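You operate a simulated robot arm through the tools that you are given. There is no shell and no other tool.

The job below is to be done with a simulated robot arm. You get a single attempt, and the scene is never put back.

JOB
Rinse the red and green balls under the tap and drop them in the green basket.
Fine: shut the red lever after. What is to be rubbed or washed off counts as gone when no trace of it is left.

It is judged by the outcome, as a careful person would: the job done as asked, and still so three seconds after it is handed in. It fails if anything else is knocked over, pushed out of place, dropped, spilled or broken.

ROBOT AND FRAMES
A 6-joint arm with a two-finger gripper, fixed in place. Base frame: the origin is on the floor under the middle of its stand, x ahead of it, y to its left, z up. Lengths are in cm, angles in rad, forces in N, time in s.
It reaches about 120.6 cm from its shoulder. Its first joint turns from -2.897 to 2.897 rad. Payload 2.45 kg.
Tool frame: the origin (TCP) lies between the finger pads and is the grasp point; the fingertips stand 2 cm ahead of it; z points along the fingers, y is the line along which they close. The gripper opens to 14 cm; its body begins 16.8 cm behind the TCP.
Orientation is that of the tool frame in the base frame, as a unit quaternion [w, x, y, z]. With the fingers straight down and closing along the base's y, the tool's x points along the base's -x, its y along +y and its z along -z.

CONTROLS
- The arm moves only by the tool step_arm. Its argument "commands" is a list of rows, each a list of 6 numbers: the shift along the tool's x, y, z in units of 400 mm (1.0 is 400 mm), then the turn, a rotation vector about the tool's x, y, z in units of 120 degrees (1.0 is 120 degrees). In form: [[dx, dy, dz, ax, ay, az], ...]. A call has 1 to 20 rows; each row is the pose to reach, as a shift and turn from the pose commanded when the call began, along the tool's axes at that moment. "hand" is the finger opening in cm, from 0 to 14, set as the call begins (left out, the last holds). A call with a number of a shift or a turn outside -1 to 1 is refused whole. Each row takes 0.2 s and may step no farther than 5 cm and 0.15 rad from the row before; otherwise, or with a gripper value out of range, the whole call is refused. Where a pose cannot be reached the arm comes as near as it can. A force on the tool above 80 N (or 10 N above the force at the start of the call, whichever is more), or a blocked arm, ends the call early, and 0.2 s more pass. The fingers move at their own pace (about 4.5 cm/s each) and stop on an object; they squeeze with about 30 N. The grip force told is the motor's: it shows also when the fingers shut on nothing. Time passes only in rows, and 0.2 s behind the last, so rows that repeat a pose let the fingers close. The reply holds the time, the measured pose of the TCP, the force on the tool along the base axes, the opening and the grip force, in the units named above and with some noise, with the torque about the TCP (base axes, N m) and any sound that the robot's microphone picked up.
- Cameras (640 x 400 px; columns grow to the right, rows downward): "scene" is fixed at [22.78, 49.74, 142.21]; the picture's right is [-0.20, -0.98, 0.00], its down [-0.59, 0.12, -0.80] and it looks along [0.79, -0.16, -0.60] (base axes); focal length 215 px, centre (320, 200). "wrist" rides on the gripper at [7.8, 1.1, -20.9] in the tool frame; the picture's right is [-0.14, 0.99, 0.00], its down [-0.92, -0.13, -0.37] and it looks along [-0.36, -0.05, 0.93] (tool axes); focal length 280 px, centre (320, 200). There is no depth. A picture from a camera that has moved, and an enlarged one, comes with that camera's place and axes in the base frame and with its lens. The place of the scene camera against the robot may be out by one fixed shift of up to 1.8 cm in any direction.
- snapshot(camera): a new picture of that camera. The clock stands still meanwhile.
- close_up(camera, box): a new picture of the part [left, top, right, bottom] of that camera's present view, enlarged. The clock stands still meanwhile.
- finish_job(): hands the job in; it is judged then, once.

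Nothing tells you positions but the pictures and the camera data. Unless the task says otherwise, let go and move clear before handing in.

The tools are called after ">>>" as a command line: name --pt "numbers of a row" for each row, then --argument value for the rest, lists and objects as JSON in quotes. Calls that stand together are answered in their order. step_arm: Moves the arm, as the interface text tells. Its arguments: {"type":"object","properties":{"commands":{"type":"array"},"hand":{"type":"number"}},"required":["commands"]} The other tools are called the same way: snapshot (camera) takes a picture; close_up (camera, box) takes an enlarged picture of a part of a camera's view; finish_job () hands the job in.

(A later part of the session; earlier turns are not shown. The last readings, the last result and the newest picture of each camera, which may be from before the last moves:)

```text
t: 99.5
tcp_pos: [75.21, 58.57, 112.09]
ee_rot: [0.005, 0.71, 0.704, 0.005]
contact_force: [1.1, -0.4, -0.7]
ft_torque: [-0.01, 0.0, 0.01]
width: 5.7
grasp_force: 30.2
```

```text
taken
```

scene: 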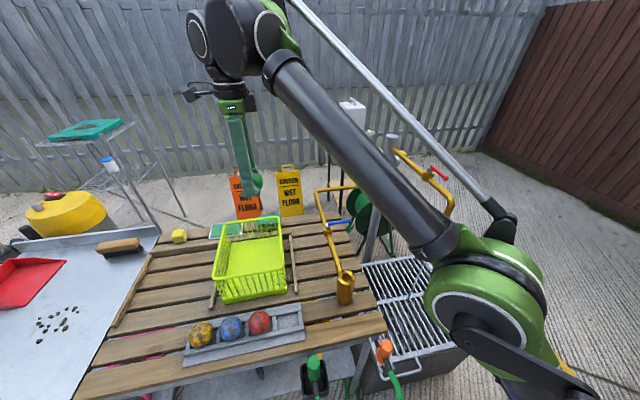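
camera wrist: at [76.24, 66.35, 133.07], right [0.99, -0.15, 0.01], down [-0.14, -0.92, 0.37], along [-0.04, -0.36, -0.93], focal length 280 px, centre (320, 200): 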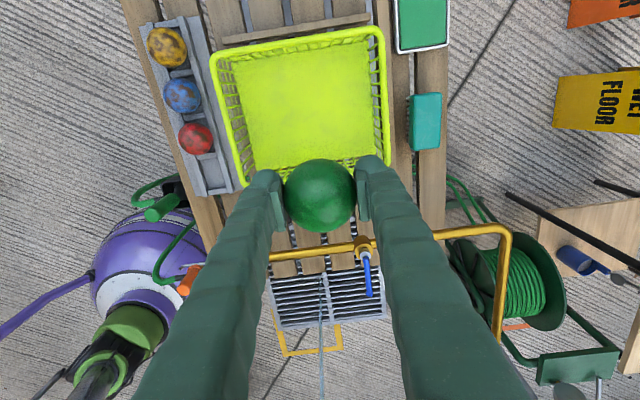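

The basket rim spans about x 62–86, y 53.5–73, and nothing is in the way. I'll lower the green ball to (74, 60) inside it.

>>> step_arm --pt "0.01 -0.008 0.02 0 0 0" --pt "0.022 -0.016 0.07 0 0 0" --pt "0.035 -0.025 0.14 0 0 0" --pt "0.035 -0.025 0.22 0 0 0" --pt "0.035 -0.025 0.3 0 0 0" --pt "0.035 -0.025 0.38 0 0 0" --pt "0.035 -0.025 0.46 0 0 0" --pt "0.035 -0.025 0.54 0 0 0" --pt "0.035 -0.025 0.61 0 0 0" --pt "0.035 -0.025 0.67 0 0 0" --pt "0.035 -0.025 0.72 0 0 0" --pt "0.035 -0.025 0.75 0 0 0" --pt "0.035 -0.025 0.76 0 0 0" --pt "0.035 -0.025 0.76 0 0 0"

>>> snapshot --camera "wrist"

>>> close_up --camera "scene" --box '[190, 190, 330, 310]'

```text
t: 102.5
tcp_pos: [74.38, 60.02, 82.19]
ee_rot: [0.004, 0.71, 0.704, 0.003]
contact_force: [-0.5, -1.6, 38.2]
ft_torque: [-0.1, -0.02, 0.02]
width: 5.66
grasp_force: 30.0
```

```text
taken
camera wrist: at [75.46, 67.73, 103.05], right [0.99, -0.15, 0.01], down [-0.14, -0.92, 0.37], along [-0.04, -0.36, -0.93], focal length 280 px, centre (320, 200)
```

wrist: 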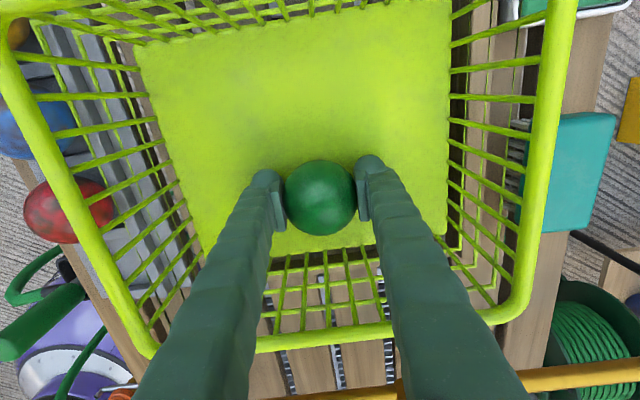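

```text
3.33 times, centred on (260, 250) of scene
camera zoom: at [22.78, 49.74, 142.21], right [-0.2, -0.98, 0.0], down [-0.59, 0.12, -0.8], along [0.79, -0.16, -0.6], focal length 716 px, centre (520, 33)
```

zoom: 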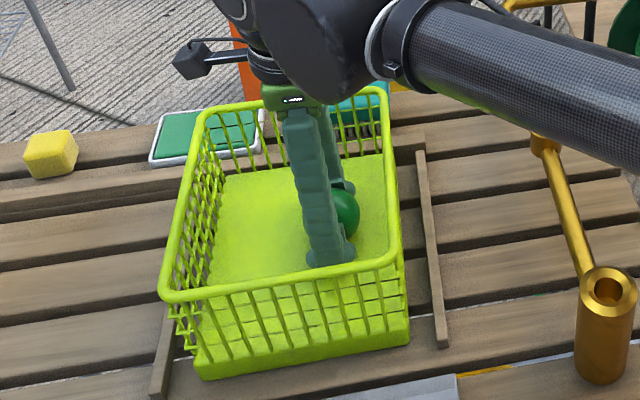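

The ball is touching the basket floor (38 N upward). I'll ease up half a centimetre to take the pressure off, then open the fingers gently.

>>> step_arm --pt "0 0 -0.008 0 0 0" --pt "0 0 -0.015 0 0 0" --pt "0 0 -0.015 0 0 0"

>>> step_arm --pt "0 0 0 0 0 0" --pt "0 0 0 0 0 0" --pt "0 0 0 0 0 0" --pt "0 0 0 0 0 0" --hand 8.5

>>> snapshot --camera "wrist"

```text
t: 103.3
tcp_pos: [74.36, 60.02, 82.53]
ee_rot: [0.004, 0.71, 0.704, 0.004]
contact_force: [-1.0, 0.2, -0.8]
ft_torque: [0.01, 0.01, -0.02]
width: 5.62
grasp_force: 29.7
```

```text
t: 104.3
tcp_pos: [74.64, 59.96, 82.51]
ee_rot: [0.005, 0.71, 0.704, 0.004]
contact_force: [0.6, 0.5, -0.9]
ft_torque: [0.0, 0.01, 0.02]
width: 8.49
grasp_force: 0.0
```

```text
taken
camera wrist: at [75.54, 67.75, 103.45], right [0.99, -0.15, 0.01], down [-0.14, -0.92, 0.37], along [-0.04, -0.36, -0.93], focal length 280 px, centre (320, 200)
```

wrist: 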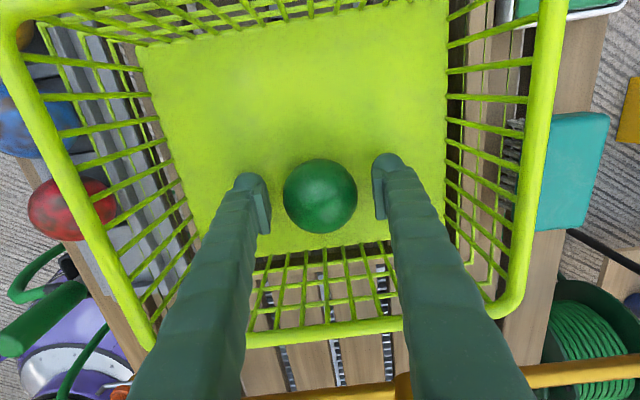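

Released and the ball sits still in the basket. I'll rise straight up and look at the patches the pads had covered.

>>> step_arm --pt "0 0 -0.04 0 0 0" --pt "0 0 -0.12 0 0 0" --pt "0 0 -0.22 0 0 0" --pt "0 0 -0.32 0 0 0" --pt "0 0 -0.42 0 0 0" --pt "0 0 -0.52 0 0 0" --pt "0 0 -0.62 0 0 0" --pt "0 0 -0.7 0 0 0" --pt "0 0 -0.7 0 0 0"

>>> close_up --camera "scene" --box '[220, 210, 300, 270]'

>>> close_up --camera "wrist" --box '[260, 60, 380, 180]'

```text
t: 106.3
tcp_pos: [74.22, 59.77, 110.51]
ee_rot: [0.004, 0.71, 0.704, 0.004]
contact_force: [-0.3, 0.2, -0.3]
ft_torque: [0.01, -0.02, -0.01]
width: 8.47
grasp_force: 0.0
```

```text
6.67 times, centred on (260, 240) of scene
camera zoom: at [22.78, 49.74, 142.21], right [-0.2, -0.98, 0.0], down [-0.59, 0.12, -0.8], along [0.79, -0.16, -0.6], focal length 1432 px, centre (720, -67)
```

zoom: 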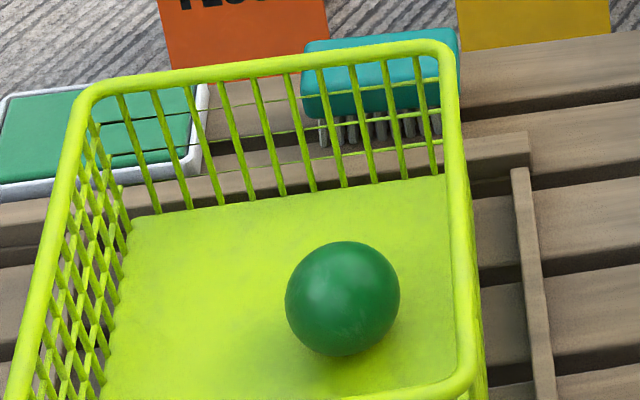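

```text
3.33 times, centred on (320, 120) of wrist
camera zoom: at [75.29, 67.48, 131.42], right [0.99, -0.15, 0.01], down [-0.14, -0.92, 0.37], along [-0.04, -0.36, -0.93], focal length 935 px, centre (320, 467)
```

zoom: 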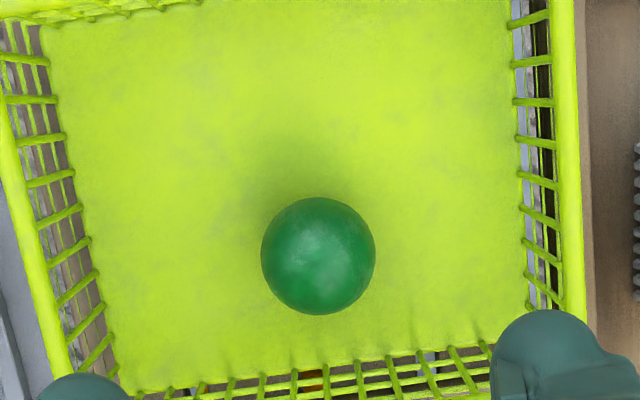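

The green ball is uniformly clean, including the patch where a pad had been. Now for the red ball: hover above (52.8, 61, 105).

>>> step_arm --pt "0.003 -0.06 0.01 0 0 0" --pt "0.007 -0.15 0.03 0 0 0" --pt "0.012 -0.25 0.06 0 0 0" --pt "0.018 -0.35 0.09 0 0 0" --pt "0.024 -0.45 0.12 0 0 0" --pt "0.03 -0.535 0.14 0 0 0" --pt "0.03 -0.535 0.14 0 0 0" --hand 8.4

>>> close_up --camera "wrist" --box '[240, 80, 400, 220]'

>>> close_up --camera "scene" --box '[170, 200, 330, 360]'

```text
t: 107.9
tcp_pos: [52.7, 61.25, 104.83]
ee_rot: [0.004, 0.71, 0.704, 0.006]
contact_force: [0.1, -0.7, 0.8]
ft_torque: [-0.01, 0.02, 0.03]
width: 8.39
grasp_force: 0.2
```

```text
2.86 times, centred on (320, 150) of wrist
camera zoom: at [53.81, 68.97, 125.69], right [0.99, -0.15, 0.01], down [-0.14, -0.92, 0.37], along [-0.04, -0.36, -0.93], focal length 801 px, centre (320, 343)
```

zoom: 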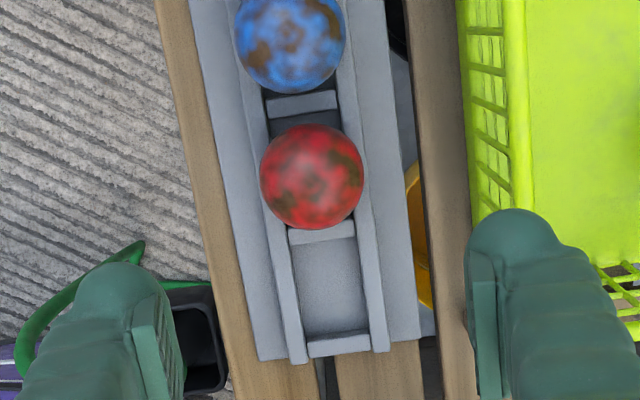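

```text
2.50 times, centred on (250, 280) of scene
camera zoom: at [22.78, 49.74, 142.21], right [-0.2, -0.98, 0.0], down [-0.59, 0.12, -0.8], along [0.79, -0.16, -0.6], focal length 537 px, centre (495, 0)
```

zoom: 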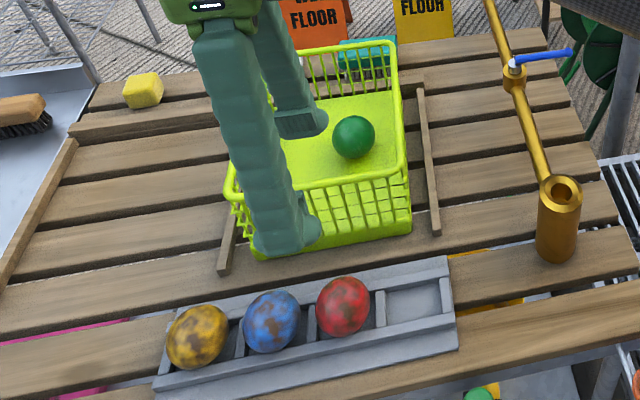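

The red ball is at (52.7, 61.3, 80.1), right under the gripper. Descending to grip at its equator.

>>> step_arm --pt "0 0.001 0.05 0 0 0" --pt "0 0.001 0.14 0 0 0" --pt "0 0.001 0.24 0 0 0" --pt "0 0.001 0.34 0 0 0" --pt "0 0.001 0.43 0 0 0" --pt "0 0.001 0.51 0 0 0" --pt "0 0.001 0.56 0 0 0" --pt "0 0.001 0.59 0 0 0" --pt "0 0.001 0.603 0 0 0" --pt "0 0.001 0.61 0 0 0" --pt "0 0.001 0.61 0 0 0"

>>> close_up --camera "wrist" --box '[220, 100, 420, 260]'

>>> close_up --camera "scene" --box '[170, 230, 330, 360]'

```text
t: 110.3
tcp_pos: [53.24, 61.4, 80.29]
ee_rot: [0.005, 0.71, 0.704, 0.005]
contact_force: [-0.8, 0.9, -0.3]
ft_torque: [0.0, 0.02, 0.01]
width: 8.4
grasp_force: 0.1
```

```text
2.50 times, centred on (320, 180) of wrist
camera zoom: at [54.31, 69.13, 101.21], right [0.99, -0.15, 0.01], down [-0.14, -0.92, 0.37], along [-0.04, -0.36, -0.93], focal length 701 px, centre (320, 250)
```

zoom: 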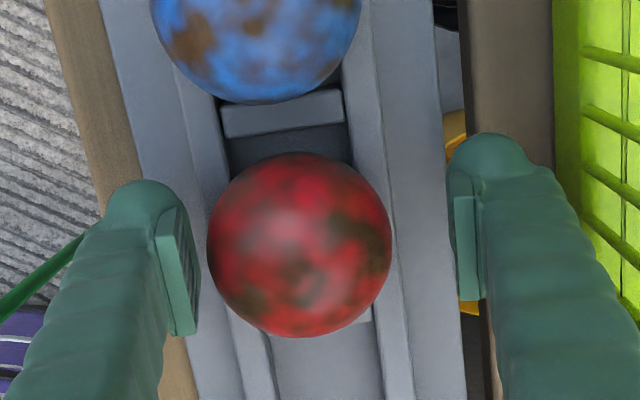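

```text
3.08 times, centred on (250, 295) of scene
camera zoom: at [22.78, 49.74, 142.21], right [-0.2, -0.98, 0.0], down [-0.59, 0.12, -0.8], along [0.79, -0.16, -0.6], focal length 661 px, centre (535, -92)
```

zoom: 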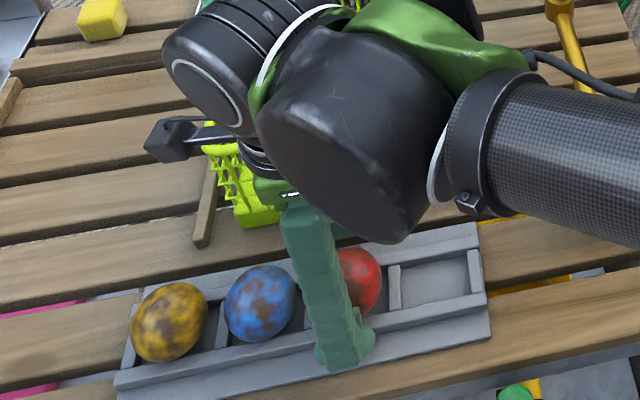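

The fingers are about 0.6 cm too far forward relative to the ball; I'll centre them before closing.

>>> step_arm --pt "0 -0.007 0 0 0 0" --pt "0 -0.0145 0 0 0 0" --pt "0 -0.0145 0 0 0 0"

>>> step_arm --pt "0 0 0 0 0 0" --pt "0 0 0 0 0 0" --pt "0 0 0 0 0 0" --pt "0 0 0 0 0 0" --pt "0 0 0 0 0 0" --hand 3

>>> close_up --camera "wrist" --box '[220, 100, 420, 260]'

```text
t: 111.1
tcp_pos: [52.73, 61.51, 80.34]
ee_rot: [0.004, 0.71, 0.704, 0.005]
contact_force: [-0.5, -0.2, -0.9]
ft_torque: [-0.02, -0.01, 0.0]
width: 8.38
grasp_force: 0.1
```

```text
t: 112.3
tcp_pos: [52.65, 61.35, 80.22]
ee_rot: [0.004, 0.71, 0.704, 0.004]
contact_force: [-1.2, 0.1, 0.3]
ft_torque: [0.03, 0.0, 0.01]
width: 5.68
grasp_force: 30.2
```

```text
2.50 times, centred on (320, 180) of wrist
camera zoom: at [53.68, 69.16, 101.25], right [0.99, -0.15, 0.01], down [-0.14, -0.92, 0.37], along [-0.04, -0.36, -0.93], focal length 701 px, centre (320, 250)
```

zoom: 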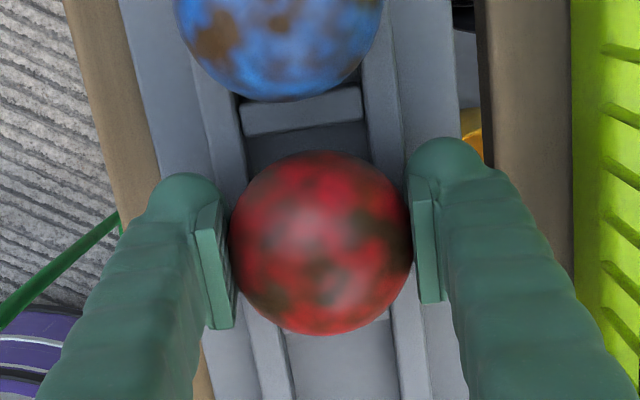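

The red ball is gripped (5.7 cm, 30 N). I'll lift it slowly and check it stays.

>>> step_arm --pt "0 0 -0.005 0 0 0" --pt "0 0 -0.012 0 0 0" --pt "0 0 -0.02 0 0 0" --pt "0 0 -0.03 0 0 0" --pt "0 0 -0.042 0 0 0" --pt "0 0 -0.06 0 0 0" --pt "0 0 -0.09 0 0 0" --pt "0 0 -0.13 0 0 0" --pt "0 0 -0.18 0 0 0" --pt "0 0 -0.23 0 0 0" --pt "0 0 -0.28 0 0 0" --pt "0 0 -0.34 0 0 0" --pt "0 0 -0.4 0 0 0" --pt "0 0 -0.46 0 0 0" --pt "0 0 -0.52 0 0 0" --pt "0 0 -0.58 0 0 0" --pt "0 0 -0.64 0 0 0" --pt "0 0 -0.7 0 0 0" --pt "0 0 -0.75 0 0 0" --pt "0 0 -0.77 0 0 0"

>>> step_arm --pt "0 0 -0.02 0 0 0" --pt "0 0 -0.06 0 0 0" --pt "0 0 -0.1 0 0 0" --pt "0 0 -0.12 0 0 0" --pt "0 0 -0.12 0 0 0"

>>> snapshot --camera "wrist"

```text
t: 116.5
tcp_pos: [52.1, 61.58, 111.08]
ee_rot: [0.005, 0.71, 0.704, 0.004]
contact_force: [0.1, 0.0, 0.2]
ft_torque: [0.02, -0.02, 0.01]
width: 5.7
grasp_force: 30.1
```

```text
t: 117.7
tcp_pos: [52.25, 61.33, 115.86]
ee_rot: [0.004, 0.71, 0.704, 0.005]
contact_force: [0.6, 0.2, -0.4]
ft_torque: [-0.01, 0.0, 0.0]
width: 5.67
grasp_force: 30.5
```

```text
taken
camera wrist: at [53.28, 69.08, 136.73], right [0.99, -0.15, 0.01], down [-0.14, -0.92, 0.37], along [-0.04, -0.36, -0.93], focal length 280 px, centre (320, 200)
```

wrist: 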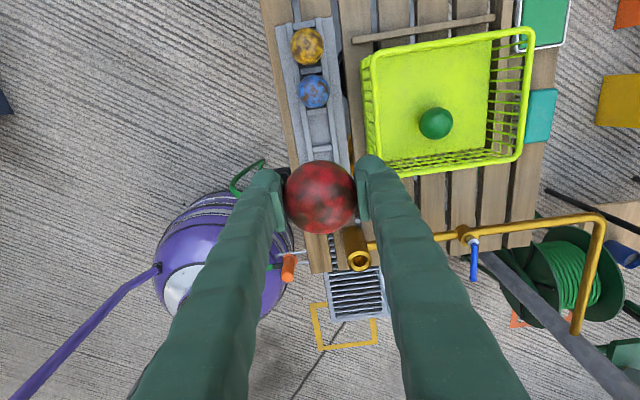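

Red ball secure. Carrying it toward the tap with the same smooth turn as before.

>>> step_arm --pt "-0.02 -0.003 0 0 0 -0.015" --pt "-0.06 -0.009 0 0 0 -0.045" --pt "-0.12 -0.019 0 0 0 -0.09" --pt "-0.19 -0.03 0 0 0 -0.1425" --pt "-0.26 -0.041 0 0 0 -0.195" --pt "-0.33 -0.051 0 0 0 -0.2475" --pt "-0.4 -0.062 0 0 0 -0.3" --pt "-0.47 -0.073 0 0 0 -0.3525" --pt "-0.54 -0.084 0 0 0 -0.405" --pt "-0.61 -0.095 0 0 0 -0.4575" --pt "-0.68 -0.106 0 0 0 -0.51" --pt "-0.75 -0.117 0 0 0 -0.5625" --pt "-0.82 -0.128 0 0 0 -0.615" --pt "-0.88 -0.137 0 0 0 -0.66" --pt "-0.94 -0.147 0 0 0 -0.705" --pt "-0.98 -0.153 0 0 0 -0.74" --pt "-1.0 -0.156 0 0 0 -0.754" --pt "-1.0 -0.156 0 0 0 -0.754"

```text
t: 121.5
tcp_pos: [45.59, 21.43, 115.9]
ee_rot: [0.006, 0.0, 1.0, 0.0]
contact_force: [-0.1, -0.1, -0.7]
ft_torque: [0.01, 0.02, 0.03]
width: 5.67
grasp_force: 30.0
```

Now shifting to the tap line and pitching 45°.

>>> step_arm --pt "-0.001 -0.012 0.004 0 -0.007 0" --pt "-0.002 -0.04 0.014 0 -0.026 0" --pt "-0.005 -0.086 0.03 0 -0.055 0" --pt "-0.009 -0.144 0.05 0 -0.092 0" --pt "-0.012 -0.201 0.07 0 -0.13 0" --pt "-0.016 -0.259 0.09 0 -0.167 0" --pt "-0.019 -0.316 0.11 0 -0.204 0" --pt "-0.023 -0.374 0.13 0 -0.241 0" --pt "-0.026 -0.431 0.15 0 -0.278 0" --pt "-0.03 -0.489 0.17 0 -0.315 0" --pt "-0.033 -0.535 0.186 0 -0.344 0" --pt "-0.034 -0.564 0.196 0 -0.363 0" --pt "-0.035 -0.575 0.2 0 -0.37 0" --pt "-0.035 -0.575 0.2 0 -0.37 0"

>>> snapshot --camera "scene"

```text
t: 124.5
tcp_pos: [46.93, -1.65, 107.92]
ee_rot: [0.384, 0.0, 0.923, 0.0]
contact_force: [0.0, -0.5, -1.4]
ft_torque: [0.01, -0.01, -0.01]
width: 5.68
grasp_force: 30.3
```

```text
taken
```

scene: 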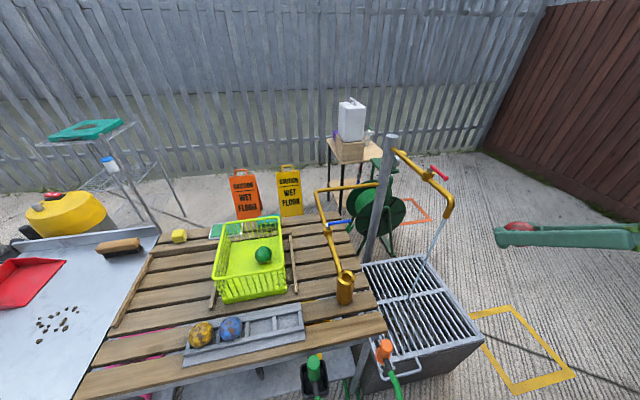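

Positions match the earlier approach. Advancing the red ball under the stream and dwelling there.

>>> step_arm --pt "0 0 0.03 0 0 0" --pt "0 0 0.08 0 0 0" --pt "0 0 0.14 0 0 0" --pt "0 0 0.2 0 0 0" --pt "0 0 0.26 0 0 0" --pt "0 0 0.32 0 0 0" --pt "0 0 0.38 0 0 0" --pt "0 0 0.44 0 0 0" --pt "0 0 0.5 0 0 0" --pt "0 0 0.56 0 0 0" --pt "0 0 0.61 0 0 0" --pt "0 0 0.65 0 0 0" --pt "0 0 0.68 0 0 0" --pt "0 0 0.7 0 0 0" --pt "0 0 0.7 0 0 0"

>>> close_up --camera "wrist" --box '[280, 150, 360, 230]'

>>> close_up --camera "scene" --box '[410, 190, 490, 250]'

```text
t: 127.7
tcp_pos: [67.03, -1.58, 88.08]
ee_rot: [0.383, 0.0, 0.924, 0.0]
contact_force: [0.6, 0.5, 0.5]
ft_torque: [0.0, 0.03, -0.04]
width: 5.66
grasp_force: 29.5
```

```text
5.00 times, centred on (320, 190) of wrist
camera zoom: at [46.81, -0.64, 97.3], right [0.1, 0.99, 0.1], down [0.39, -0.13, 0.91], along [0.92, -0.05, -0.4], focal length 1402 px, centre (320, 250)
```

zoom: 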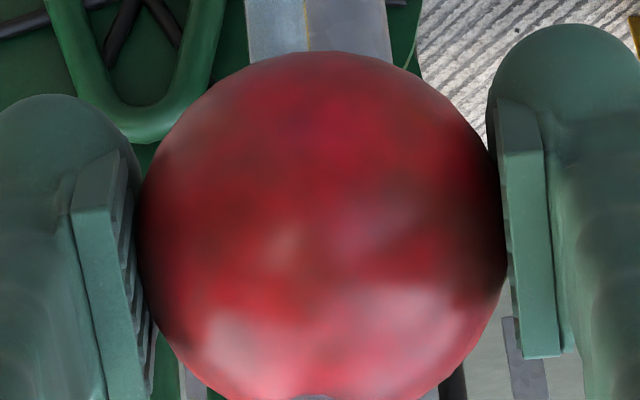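

```text
6.67 times, centred on (450, 220) of scene
camera zoom: at [22.78, 49.74, 142.21], right [-0.2, -0.98, 0.0], down [-0.59, 0.12, -0.8], along [0.79, -0.16, -0.6], focal length 1432 px, centre (-547, 67)
```

zoom: 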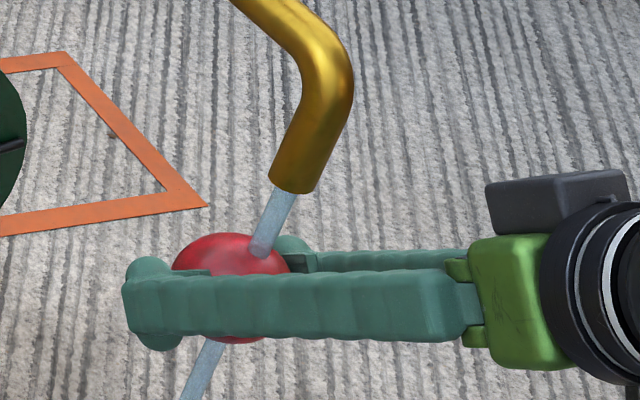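

The stream hits the red ball squarely and brown patches are already fading. I'll hold 4 s and compare.

>>> step_arm --pt "0 0 0 0 0 0" --pt "0 0 0 0 0 0" --pt "0 0 0 0 0 0" --pt "0 0 0 0 0 0" --pt "0 0 0 0 0 0" --pt "0 0 0 0 0 0" --pt "0 0 0 0 0 0" --pt "0 0 0 0 0 0" --pt "0 0 0 0 0 0" --pt "0 0 0 0 0 0" --pt "0 0 0 0 0 0" --pt "0 0 0 0 0 0" --pt "0 0 0 0 0 0" --pt "0 0 0 0 0 0" --pt "0 0 0 0 0 0" --pt "0 0 0 0 0 0" --pt "0 0 0 0 0 0" --pt "0 0 0 0 0 0" --pt "0 0 0 0 0 0" --pt "0 0 0 0 0 0"

>>> close_up --camera "wrist" --box '[280, 150, 360, 230]'

```text
t: 131.9
tcp_pos: [67.1, -1.68, 88.02]
ee_rot: [0.383, 0.0, 0.924, 0.0]
contact_force: [-0.2, -0.5, -0.3]
ft_torque: [0.02, -0.02, 0.01]
width: 5.67
grasp_force: 30.2
```

```text
5.00 times, centred on (320, 190) of wrist
camera zoom: at [46.8, -0.64, 97.3], right [0.1, 0.99, 0.1], down [0.39, -0.13, 0.91], along [0.92, -0.05, -0.4], focal length 1402 px, centre (320, 250)
```

zoom: 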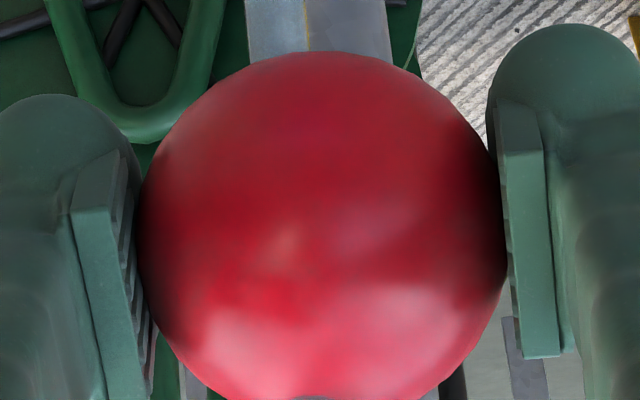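

The brown has faded evenly, even on the underside. For thoroughness I'll sweep the pitch to level and hold, then check other faces.

>>> step_arm --pt "0 0 0 0 -0.04 0" --pt "0 0 0 0 -0.09 0" --pt "0 0 0 0 -0.14 0" --pt "0 0 0 0 -0.19 0" --pt "0 0 0 0 -0.24 0" --pt "0 0 0 0 -0.29 0" --pt "0 0 0 0 -0.33 0" --pt "0 0 0 0 -0.36 0" --pt "0 0 0 0 -0.36 0" --pt "0 0 0 0 -0.36 0" --pt "0 0 0 0 -0.36 0" --pt "0 0 0 0 -0.36 0" --pt "0 0 0 0 -0.36 0" --pt "0 0 0 0 -0.36 0" --pt "0 0 0 0 -0.36 0" --pt "0 0 0 0 -0.36 0" --pt "0 0 0 0 -0.36 0" --pt "0 0 0 0 -0.36 0" --pt "0 0 0 0 -0.36 0" --pt "0 0 0 0 -0.36 0"

>>> close_up --camera "wrist" --box '[280, 150, 360, 230]'

>>> close_up --camera "scene" --box '[410, 190, 490, 250]'

```text
t: 136.1
tcp_pos: [66.95, -1.34, 88.23]
ee_rot: [0.685, -0.003, 0.729, 0.003]
contact_force: [-1.1, -0.6, -0.9]
ft_torque: [0.0, 0.03, -0.01]
width: 5.66
grasp_force: 30.0
```

```text
5.00 times, centred on (320, 190) of wrist
camera zoom: at [45.78, -0.48, 81.61], right [0.0, 0.99, 0.14], down [-0.31, -0.13, 0.94], along [0.95, -0.04, 0.31], focal length 1402 px, centre (320, 250)
```

zoom: 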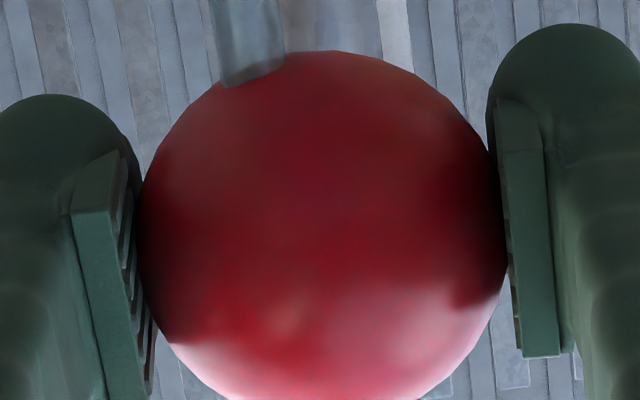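

```text
6.67 times, centred on (450, 220) of scene
camera zoom: at [22.78, 49.74, 142.21], right [-0.2, -0.98, 0.0], down [-0.59, 0.12, -0.8], along [0.79, -0.16, -0.6], focal length 1432 px, centre (-547, 67)
```

zoom: 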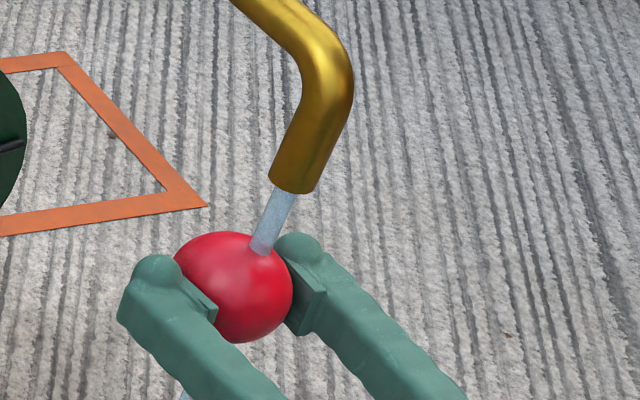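

The red ball looks bright and clean. For the patches near the pads I'll lower a little, roll the hand to 90° and back through the stream as I did with the green one.

>>> step_arm --pt "0.03 0 0 0 0 0" --pt "0.06 0 0 0 0 0.03" --pt "0.06 0 0 0 0 0.09" --pt "0.06 0 0 0 0 0.155" --pt "0.06 0 0 0 0 0.22" --pt "0.06 0 0 0 0 0.285" --pt "0.06 0 0 0 0 0.35" --pt "0.06 0 0 0 0 0.35" --pt "0.06 0 0 0 0 0.35" --pt "0.06 0 0 0 0 0.35" --pt "0.06 0 0 0 0 0.35" --pt "0.06 0 0 0 0 0.35" --pt "0.06 0 0 0 0 0.35" --pt "0.06 0 0 0 0 0.42" --pt "0.06 0 0 0 0 0.485" --pt "0.06 0 0 0 0 0.55" --pt "0.06 0 0 0 0 0.615" --pt "0.06 0 0 0 0 0.68" --pt "0.06 0 0 0 0 0.73" --pt "0.06 0 0 0 0 0.75"

>>> close_up --camera "wrist" --box '[280, 150, 360, 230]'

>>> step_arm --pt "0 0 0 0 0 0.05" --pt "0 0 0 0 0 0.11" --pt "0 0 0 0 0 0.175" --pt "0 0 0 0 0 0.24" --pt "0 0 0 0 0 0.305" --pt "0 0 0 0 0 0.37" --pt "0 0 0 0 0 0.435" --pt "0 0 0 0 0 0.5" --pt "0 0 0 0 0 0.565" --pt "0 0 0 0 0 0.63" --pt "0 0 0 0 0 0.69" --pt "0 0 0 0 0 0.73" --pt "0 0 0 0 0 0.75" --pt "0 0 0 0 0 0.75" --pt "0 0 0 0 0 0.75" --pt "0 0 0 0 0 0.75" --pt "0 0 0 0 0 0.75" --pt "0 0 0 0 0 0.75"

>>> close_up --camera "wrist" --box '[280, 150, 360, 230]'

>>> close_up --camera "scene" --box '[410, 190, 490, 250]'

```text
t: 140.3
tcp_pos: [66.9, -1.51, 85.83]
ee_rot: [0.492, 0.508, 0.507, 0.493]
contact_force: [-1.0, -0.6, -0.4]
ft_torque: [0.01, 0.02, 0.03]
width: 5.69
grasp_force: 30.4
```

```text
5.00 times, centred on (320, 190) of wrist
camera zoom: at [46.13, 6.18, 87.39], right [0.03, -0.14, 0.99], down [-0.37, -0.92, -0.12], along [0.93, -0.36, -0.08], focal length 1402 px, centre (320, 250)
```

zoom: 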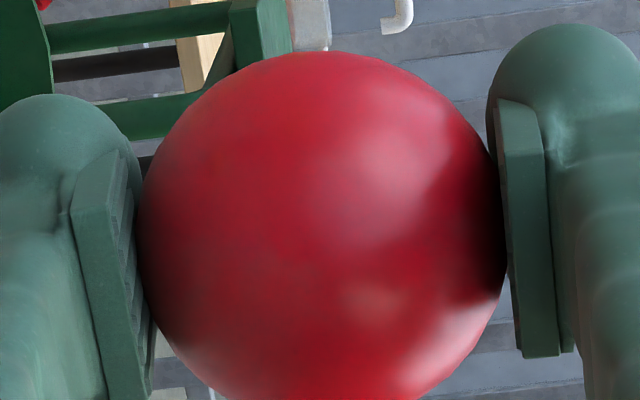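

```text
t: 144.1
tcp_pos: [66.83, -1.4, 85.7]
ee_rot: [-0.001, 0.717, 0.001, 0.697]
contact_force: [-0.4, 0.2, -0.7]
ft_torque: [-0.01, 0.02, 0.0]
width: 5.68
grasp_force: 30.1
```

```text
5.00 times, centred on (320, 190) of wrist
camera zoom: at [46.29, -2.67, 94.17], right [0.0, -0.99, -0.14], down [-0.4, 0.13, -0.91], along [0.92, 0.05, -0.39], focal length 1402 px, centre (320, 250)
```

zoom: 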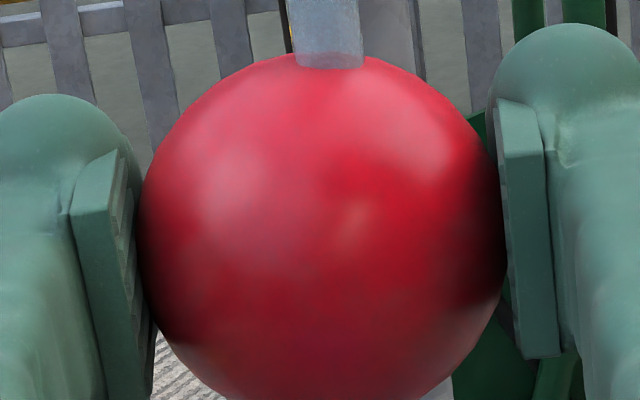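

```text
6.67 times, centred on (450, 220) of scene
camera zoom: at [22.78, 49.74, 142.21], right [-0.2, -0.98, 0.0], down [-0.59, 0.12, -0.8], along [0.79, -0.16, -0.6], focal length 1432 px, centre (-547, 67)
```

zoom: 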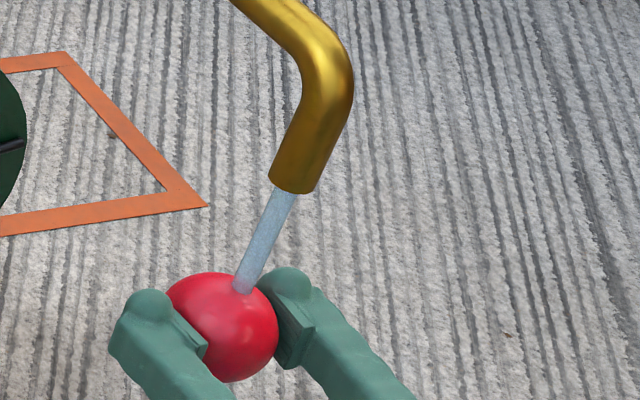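

Clean from this side too. Rolling back to the starting roll with a dwell on the way.

>>> step_arm --pt "0 0 0 0 0 -0.05" --pt "0 0 0 0 0 -0.11" --pt "0 0 0 0 0 -0.175" --pt "0 0 0 0 0 -0.24" --pt "0 0 0 0 0 -0.305" --pt "0 0 0 0 0 -0.375" --pt "0 0 0 0 0 -0.4" --pt "0 0 0 0 0 -0.4" --pt "0 0 0 0 0 -0.4" --pt "0 0 0 0 0 -0.4" --pt "0 0 0 0 0 -0.4" --pt "0 0 0 0 0 -0.4" --pt "0 0 0 0 0 -0.47" --pt "0 0 0 0 0 -0.54" --pt "0 0 0 0 0 -0.61" --pt "0 0 0 0 0 -0.68" --pt "0 0 0 0 0 -0.75" --pt "0 0 0 0 0 -0.75"

>>> step_arm --pt "0 0 0 0 0 -0.05" --pt "0 0 0 0 0 -0.11" --pt "0 0 0 0 0 -0.175" --pt "0 0 0 0 0 -0.24" --pt "0 0 0 0 0 -0.305" --pt "0 0 0 0 0 -0.37" --pt "0 0 0 0 0 -0.44" --pt "0 0 0 0 0 -0.51" --pt "0 0 0 0 0 -0.58" --pt "0 0 0 0 0 -0.65" --pt "0 0 0 0 0 -0.71" --pt "0 0 0 0 0 -0.75" --pt "0 0 0 0 0 -0.75"

>>> step_arm --pt "0 0 0 0 0.05 0" --pt "0 0 0 0 0.11 0" --pt "0 0 0 0 0.17 0" --pt "0 0 0 0 0.23 0" --pt "0 0 0 0 0.29 0" --pt "0 0 0 0 0.35 0" --pt "0 0 0 0 0.38 0" --pt "0 0 0 0 0.38 0" --pt "0 0 0 0 0.38 0" --pt "0 0 0 0 0.38 0"

>>> close_up --camera "wrist" --box '[280, 150, 360, 230]'

```text
t: 147.9
tcp_pos: [66.8, -1.63, 85.69]
ee_rot: [0.494, 0.507, 0.508, 0.491]
contact_force: [1.2, 0.5, -0.1]
ft_torque: [0.02, 0.0, -0.01]
width: 5.67
grasp_force: 29.9
```

```text
t: 150.7
tcp_pos: [66.86, -1.53, 85.58]
ee_rot: [0.697, 0.0, 0.717, -0.001]
contact_force: [0.3, 0.1, -0.4]
ft_torque: [-0.01, 0.02, 0.02]
width: 5.66
grasp_force: 29.9
```

```text
t: 152.9
tcp_pos: [66.98, -1.56, 85.66]
ee_rot: [0.364, 0.0, 0.931, 0.0]
contact_force: [0.8, -0.2, -0.9]
ft_torque: [-0.01, 0.0, 0.02]
width: 5.68
grasp_force: 30.2
```

```text
5.00 times, centred on (320, 190) of wrist
camera zoom: at [47.1, -0.57, 95.76], right [0.1, 0.99, 0.09], down [0.43, -0.13, 0.9], along [0.9, -0.05, -0.44], focal length 1402 px, centre (320, 250)
```

zoom: 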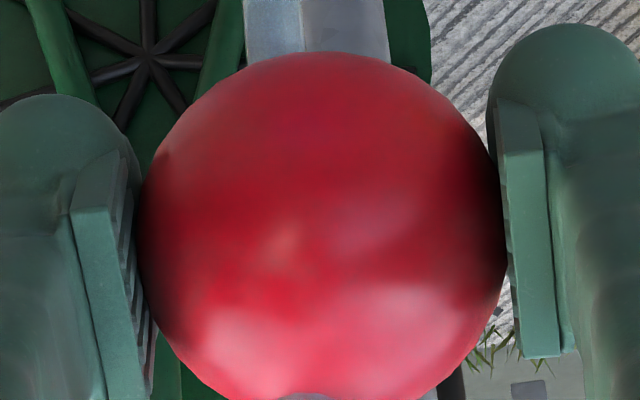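

The red ball is clean. Backing it out of the stream.

>>> step_arm --pt "0 0 -0.03 0 0 0" --pt "0 0 -0.08 0 0 0" --pt "0 0 -0.14 0 0 0" --pt "0 0 -0.2 0 0 0" --pt "0 0 -0.26 0 0 0" --pt "0 0 -0.32 0 0 0" --pt "0 0 -0.38 0 0 0" --pt "0 0 -0.44 0 0 0" --pt "0 0 -0.5 0 0 0" --pt "0 0 -0.56 0 0 0" --pt "0 0 -0.61 0 0 0" --pt "0 0 -0.65 0 0 0" --pt "0 0 -0.67 0 0 0" --pt "0 0 -0.67 0 0 0"

```text
t: 155.9
tcp_pos: [48.7, -1.53, 105.46]
ee_rot: [0.364, 0.0, 0.932, 0.0]
contact_force: [0.4, -0.1, -0.1]
ft_torque: [-0.03, -0.02, 0.02]
width: 5.68
grasp_force: 30.1
```

Carrying it toward the basket side while straightening the hand.

>>> step_arm --pt "-0.005 0.019 -0.003 0 0.007 0" --pt "-0.014 0.056 -0.008 0 0.021 0" --pt "-0.029 0.1125 -0.016 0 0.043 0" --pt "-0.045 0.178 -0.026 0 0.068 0" --pt "-0.062 0.244 -0.036 0 0.093 0" --pt "-0.079 0.309 -0.045 0 0.117 0" --pt "-0.096 0.375 -0.055 0 0.142 0" --pt "-0.112 0.441 -0.064 0 0.167 0" --pt "-0.129 0.506 -0.074 0 0.192 0" --pt "-0.146 0.572 -0.084 0 0.217 0" --pt "-0.163 0.6375 -0.093 0 0.242 0" --pt "-0.179 0.703 -0.103 0 0.267 0" --pt "-0.196 0.769 -0.112 0 0.292 0" --pt "-0.212 0.832 -0.122 0 0.316 0" --pt "-0.228 0.894 -0.131 0 0.34 0" --pt "-0.236 0.927 -0.135 0 0.352 0" --pt "-0.239 0.9375 -0.137 0 0.356 0" --pt "-0.239 0.9375 -0.137 0 0.356 0"

>>> close_up --camera "scene" --box '[340, 190, 390, 240]'

>>> snapshot --camera "wrist"

```text
t: 159.7
tcp_pos: [52.02, 35.99, 115.82]
ee_rot: [0.0, 0.0, 1.0, 0.0]
contact_force: [0.0, 0.6, 0.0]
ft_torque: [-0.01, -0.01, -0.02]
width: 5.68
grasp_force: 29.7
```

```text
8.00 times, centred on (365, 215) of scene
camera zoom: at [22.78, 49.74, 142.21], right [-0.2, -0.98, 0.0], down [-0.59, 0.12, -0.8], along [0.79, -0.16, -0.6], focal length 1718 px, centre (-40, 80)
```

zoom: 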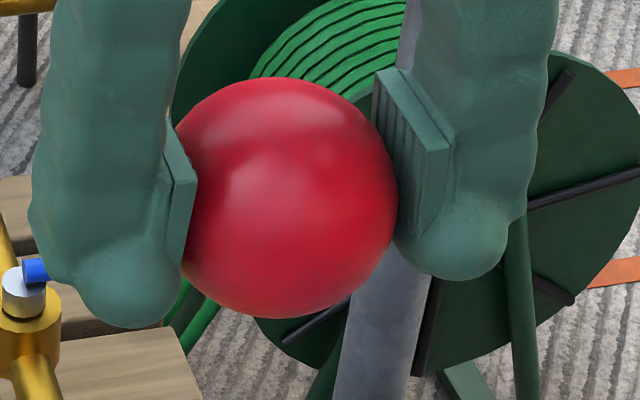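

```text
taken
camera wrist: at [44.37, 36.94, 136.8], right [0.14, 0.99, 0.0], down [0.92, -0.13, 0.37], along [0.36, -0.05, -0.93], focal length 280 px, centre (320, 200)
```

wrist: 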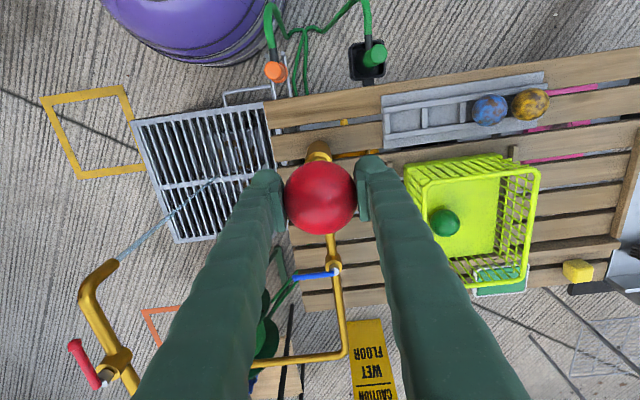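

The red ball is clean all round as far as I can see, and the green one sits at about (75, 60) in the basket. I'll carry the red ball to above (74.5, 67.3).

>>> step_arm --pt "-0.011 0.016 0.001 0 0 0.015" --pt "-0.034 0.047 0.004 0 0 0.045" --pt "-0.073 0.102 0.009 0 0 0.0975" --pt "-0.118 0.164 0.015 0 0 0.1575" --pt "-0.163 0.227 0.02 0 0 0.2175" --pt "-0.208 0.29 0.026 0 0 0.2775" --pt "-0.253 0.352 0.032 0 0 0.3375" --pt "-0.298 0.415 0.037 0 0 0.3975" --pt "-0.343 0.477 0.043 0 0 0.4575" --pt "-0.388 0.54 0.048 0 0 0.5175" --pt "-0.433 0.603 0.054 0 0 0.5775" --pt "-0.478 0.665 0.059 0 0 0.6375" --pt "-0.523 0.728 0.065 0 0 0.6975" --pt "-0.551 0.767 0.069 0 0 0.735" --pt "-0.5625 0.7825 0.07 0 0 0.75" --pt "-0.5625 0.7825 0.07 0 0 0.75"

>>> snapshot --camera "wrist"

```text
t: 163.1
tcp_pos: [72.19, 65.06, 110.31]
ee_rot: [0.0, 0.707, 0.707, 0.0]
contact_force: [0.1, 0.3, 0.6]
ft_torque: [0.01, 0.0, 0.02]
width: 5.66
grasp_force: 30.2
out of reach, approached as far as the arm can: row 13, 14, 15, 16
```

```text
taken
camera wrist: at [73.38, 72.83, 131.33], right [0.99, -0.14, 0.0], down [-0.13, -0.92, 0.37], along [-0.05, -0.37, -0.93], focal length 280 px, centre (320, 200)
```

wrist: 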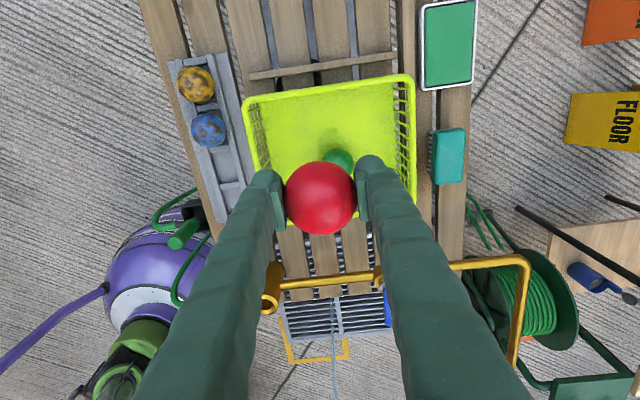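

The arm reached its limit at that height, stopping at (72, 65, 110) still over the basket. I'll go lower, where reach is better, shifting slightly to y 66.8 to stay clear of the green ball.

>>> step_arm --pt "0 0 0.03 0 0 0" --pt "0 0 0.08 0 0 0" --pt "0.008 0.003 0.14 0 0 0" --pt "0.018 0.006 0.2 0 0 0" --pt "0.03 0.01 0.26 0 0 0" --pt "0.043 0.012 0.32 0 0 0" --pt "0.043 0.012 0.32 0 0 0"

>>> snapshot --camera "wrist"

```text
t: 164.7
tcp_pos: [72.42, 66.83, 97.83]
ee_rot: [0.0, 0.707, 0.707, -0.002]
contact_force: [0.1, -0.6, -0.6]
ft_torque: [0.01, -0.02, 0.01]
width: 5.67
grasp_force: 30.0
```

```text
taken
camera wrist: at [73.74, 74.52, 118.69], right [0.99, -0.14, 0.0], down [-0.13, -0.92, 0.37], along [-0.05, -0.37, -0.93], focal length 280 px, centre (320, 200)
```

wrist: 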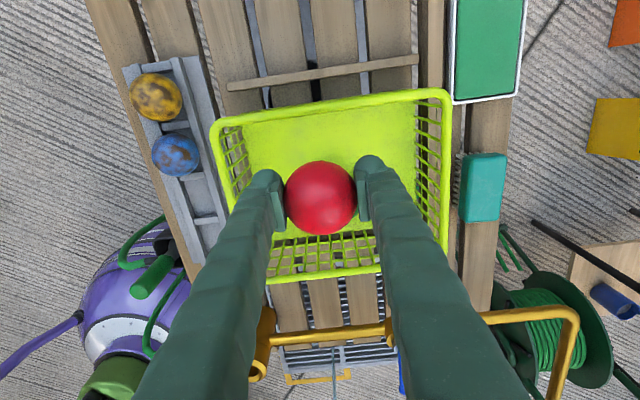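

In position over the basket. Checking the clearance to the green ball from the scene camera before lowering.

>>> close_up --camera "scene" --box '[190, 170, 330, 310]'

```text
2.86 times, centred on (260, 240) of scene
camera zoom: at [22.78, 49.74, 142.21], right [-0.2, -0.98, 0.0], down [-0.59, 0.12, -0.8], along [0.79, -0.16, -0.6], focal length 614 px, centre (491, 86)
```

zoom: 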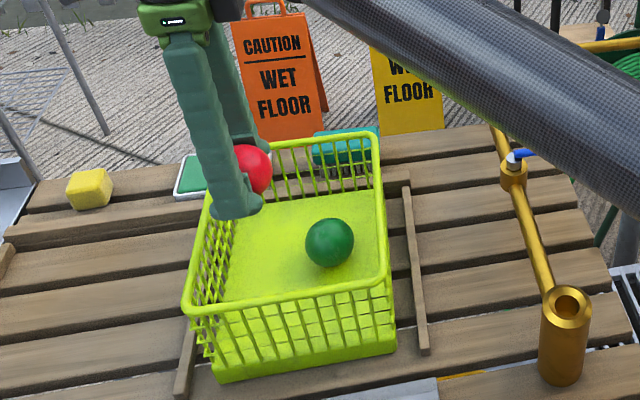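

Plenty of room beside the green ball. Lowering to just above the basket floor.

>>> step_arm --pt "0 0 0.03 0 0 0" --pt "0 0 0.08 0 0 0" --pt "0 0 0.14 0 0 0" --pt "0 0 0.2 0 0 0" --pt "0 0 0.26 0 0 0" --pt "0 0 0.31 0 0 0" --pt "0 0 0.345 0 0 0" --pt "0 0 0.37 0 0 0" --pt "0 0 0.37 0 0 0"

>>> snapshot --camera "wrist"

```text
t: 166.7
tcp_pos: [72.72, 66.82, 82.9]
ee_rot: [-0.001, 0.707, 0.707, -0.002]
contact_force: [-0.3, -0.3, 0.2]
ft_torque: [0.06, 0.0, 0.01]
width: 5.64
grasp_force: 30.1
```

```text
taken
camera wrist: at [73.83, 74.59, 103.87], right [0.99, -0.14, 0.0], down [-0.13, -0.92, 0.37], along [-0.05, -0.37, -0.93], focal length 280 px, centre (320, 200)
```

wrist: 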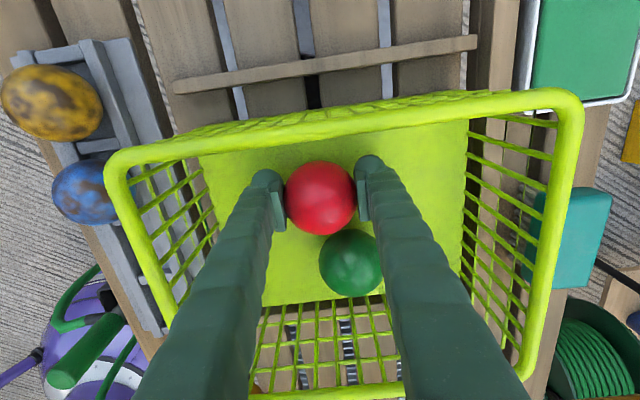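

The red ball hangs just above the basket floor next to the green one. Opening the fingers.

>>> step_arm --pt "0 0 0 0 0 0" --pt "0 0 0 0 0 0" --pt "0 0 0 0 0 0" --pt "0 0 0 0 0 0" --pt "0 0 0 0 0 0" --hand 8.2

>>> snapshot --camera "wrist"

```text
t: 167.9
tcp_pos: [72.56, 66.8, 83.01]
ee_rot: [0.0, 0.707, 0.707, 0.0]
contact_force: [-0.1, 0.0, -1.0]
ft_torque: [0.0, -0.02, 0.0]
width: 8.2
grasp_force: 0.1
```

```text
taken
camera wrist: at [73.83, 74.59, 103.89], right [0.99, -0.14, 0.0], down [-0.13, -0.92, 0.37], along [-0.05, -0.37, -0.93], focal length 280 px, centre (320, 200)
```

wrist: 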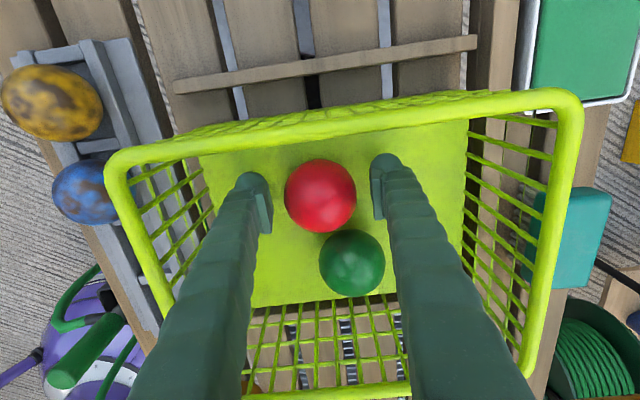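

Both balls are in the basket. Rising straight up clear of the rim.

>>> step_arm --pt "0 0 -0.04 0 0 0" --pt "0 0 -0.12 0 0 0" --pt "0 0 -0.2 0 0 0" --pt "0 0 -0.28 0 0 0" --pt "0 0 -0.36 0 0 0" --pt "0 0 -0.44 0 0 0" --pt "0 0 -0.52 0 0 0" --pt "0 0 -0.55 0 0 0"

>>> close_up --camera "scene" --box '[210, 200, 310, 300]'

>>> close_up --camera "wrist" --box '[250, 70, 400, 200]'

```text
t: 169.7
tcp_pos: [72.57, 66.73, 104.75]
ee_rot: [0.0, 0.707, 0.707, 0.0]
contact_force: [0.3, -0.6, 0.3]
ft_torque: [-0.03, 0.04, -0.06]
width: 8.21
grasp_force: 0.1
```

```text
4.00 times, centred on (260, 250) of scene
camera zoom: at [22.78, 49.74, 142.21], right [-0.2, -0.98, 0.0], down [-0.59, 0.12, -0.8], along [0.79, -0.16, -0.6], focal length 859 px, centre (560, 0)
```

zoom: 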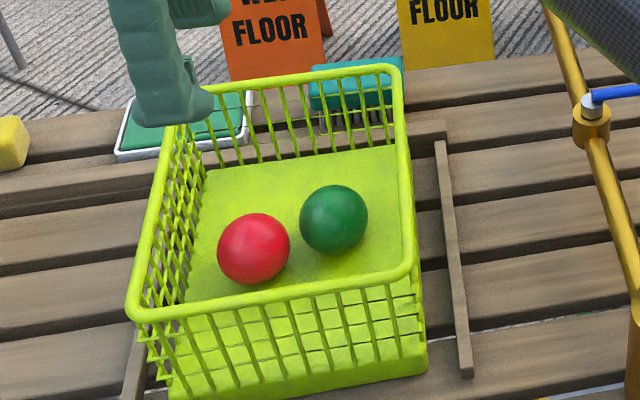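

```text
3.08 times, centred on (325, 135) of wrist
camera zoom: at [73.76, 74.51, 125.69], right [0.99, -0.14, 0.0], down [-0.13, -0.92, 0.37], along [-0.05, -0.37, -0.93], focal length 863 px, centre (305, 400)
```

zoom: 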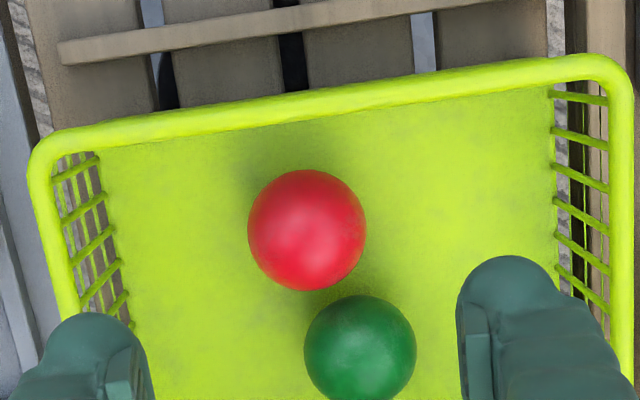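

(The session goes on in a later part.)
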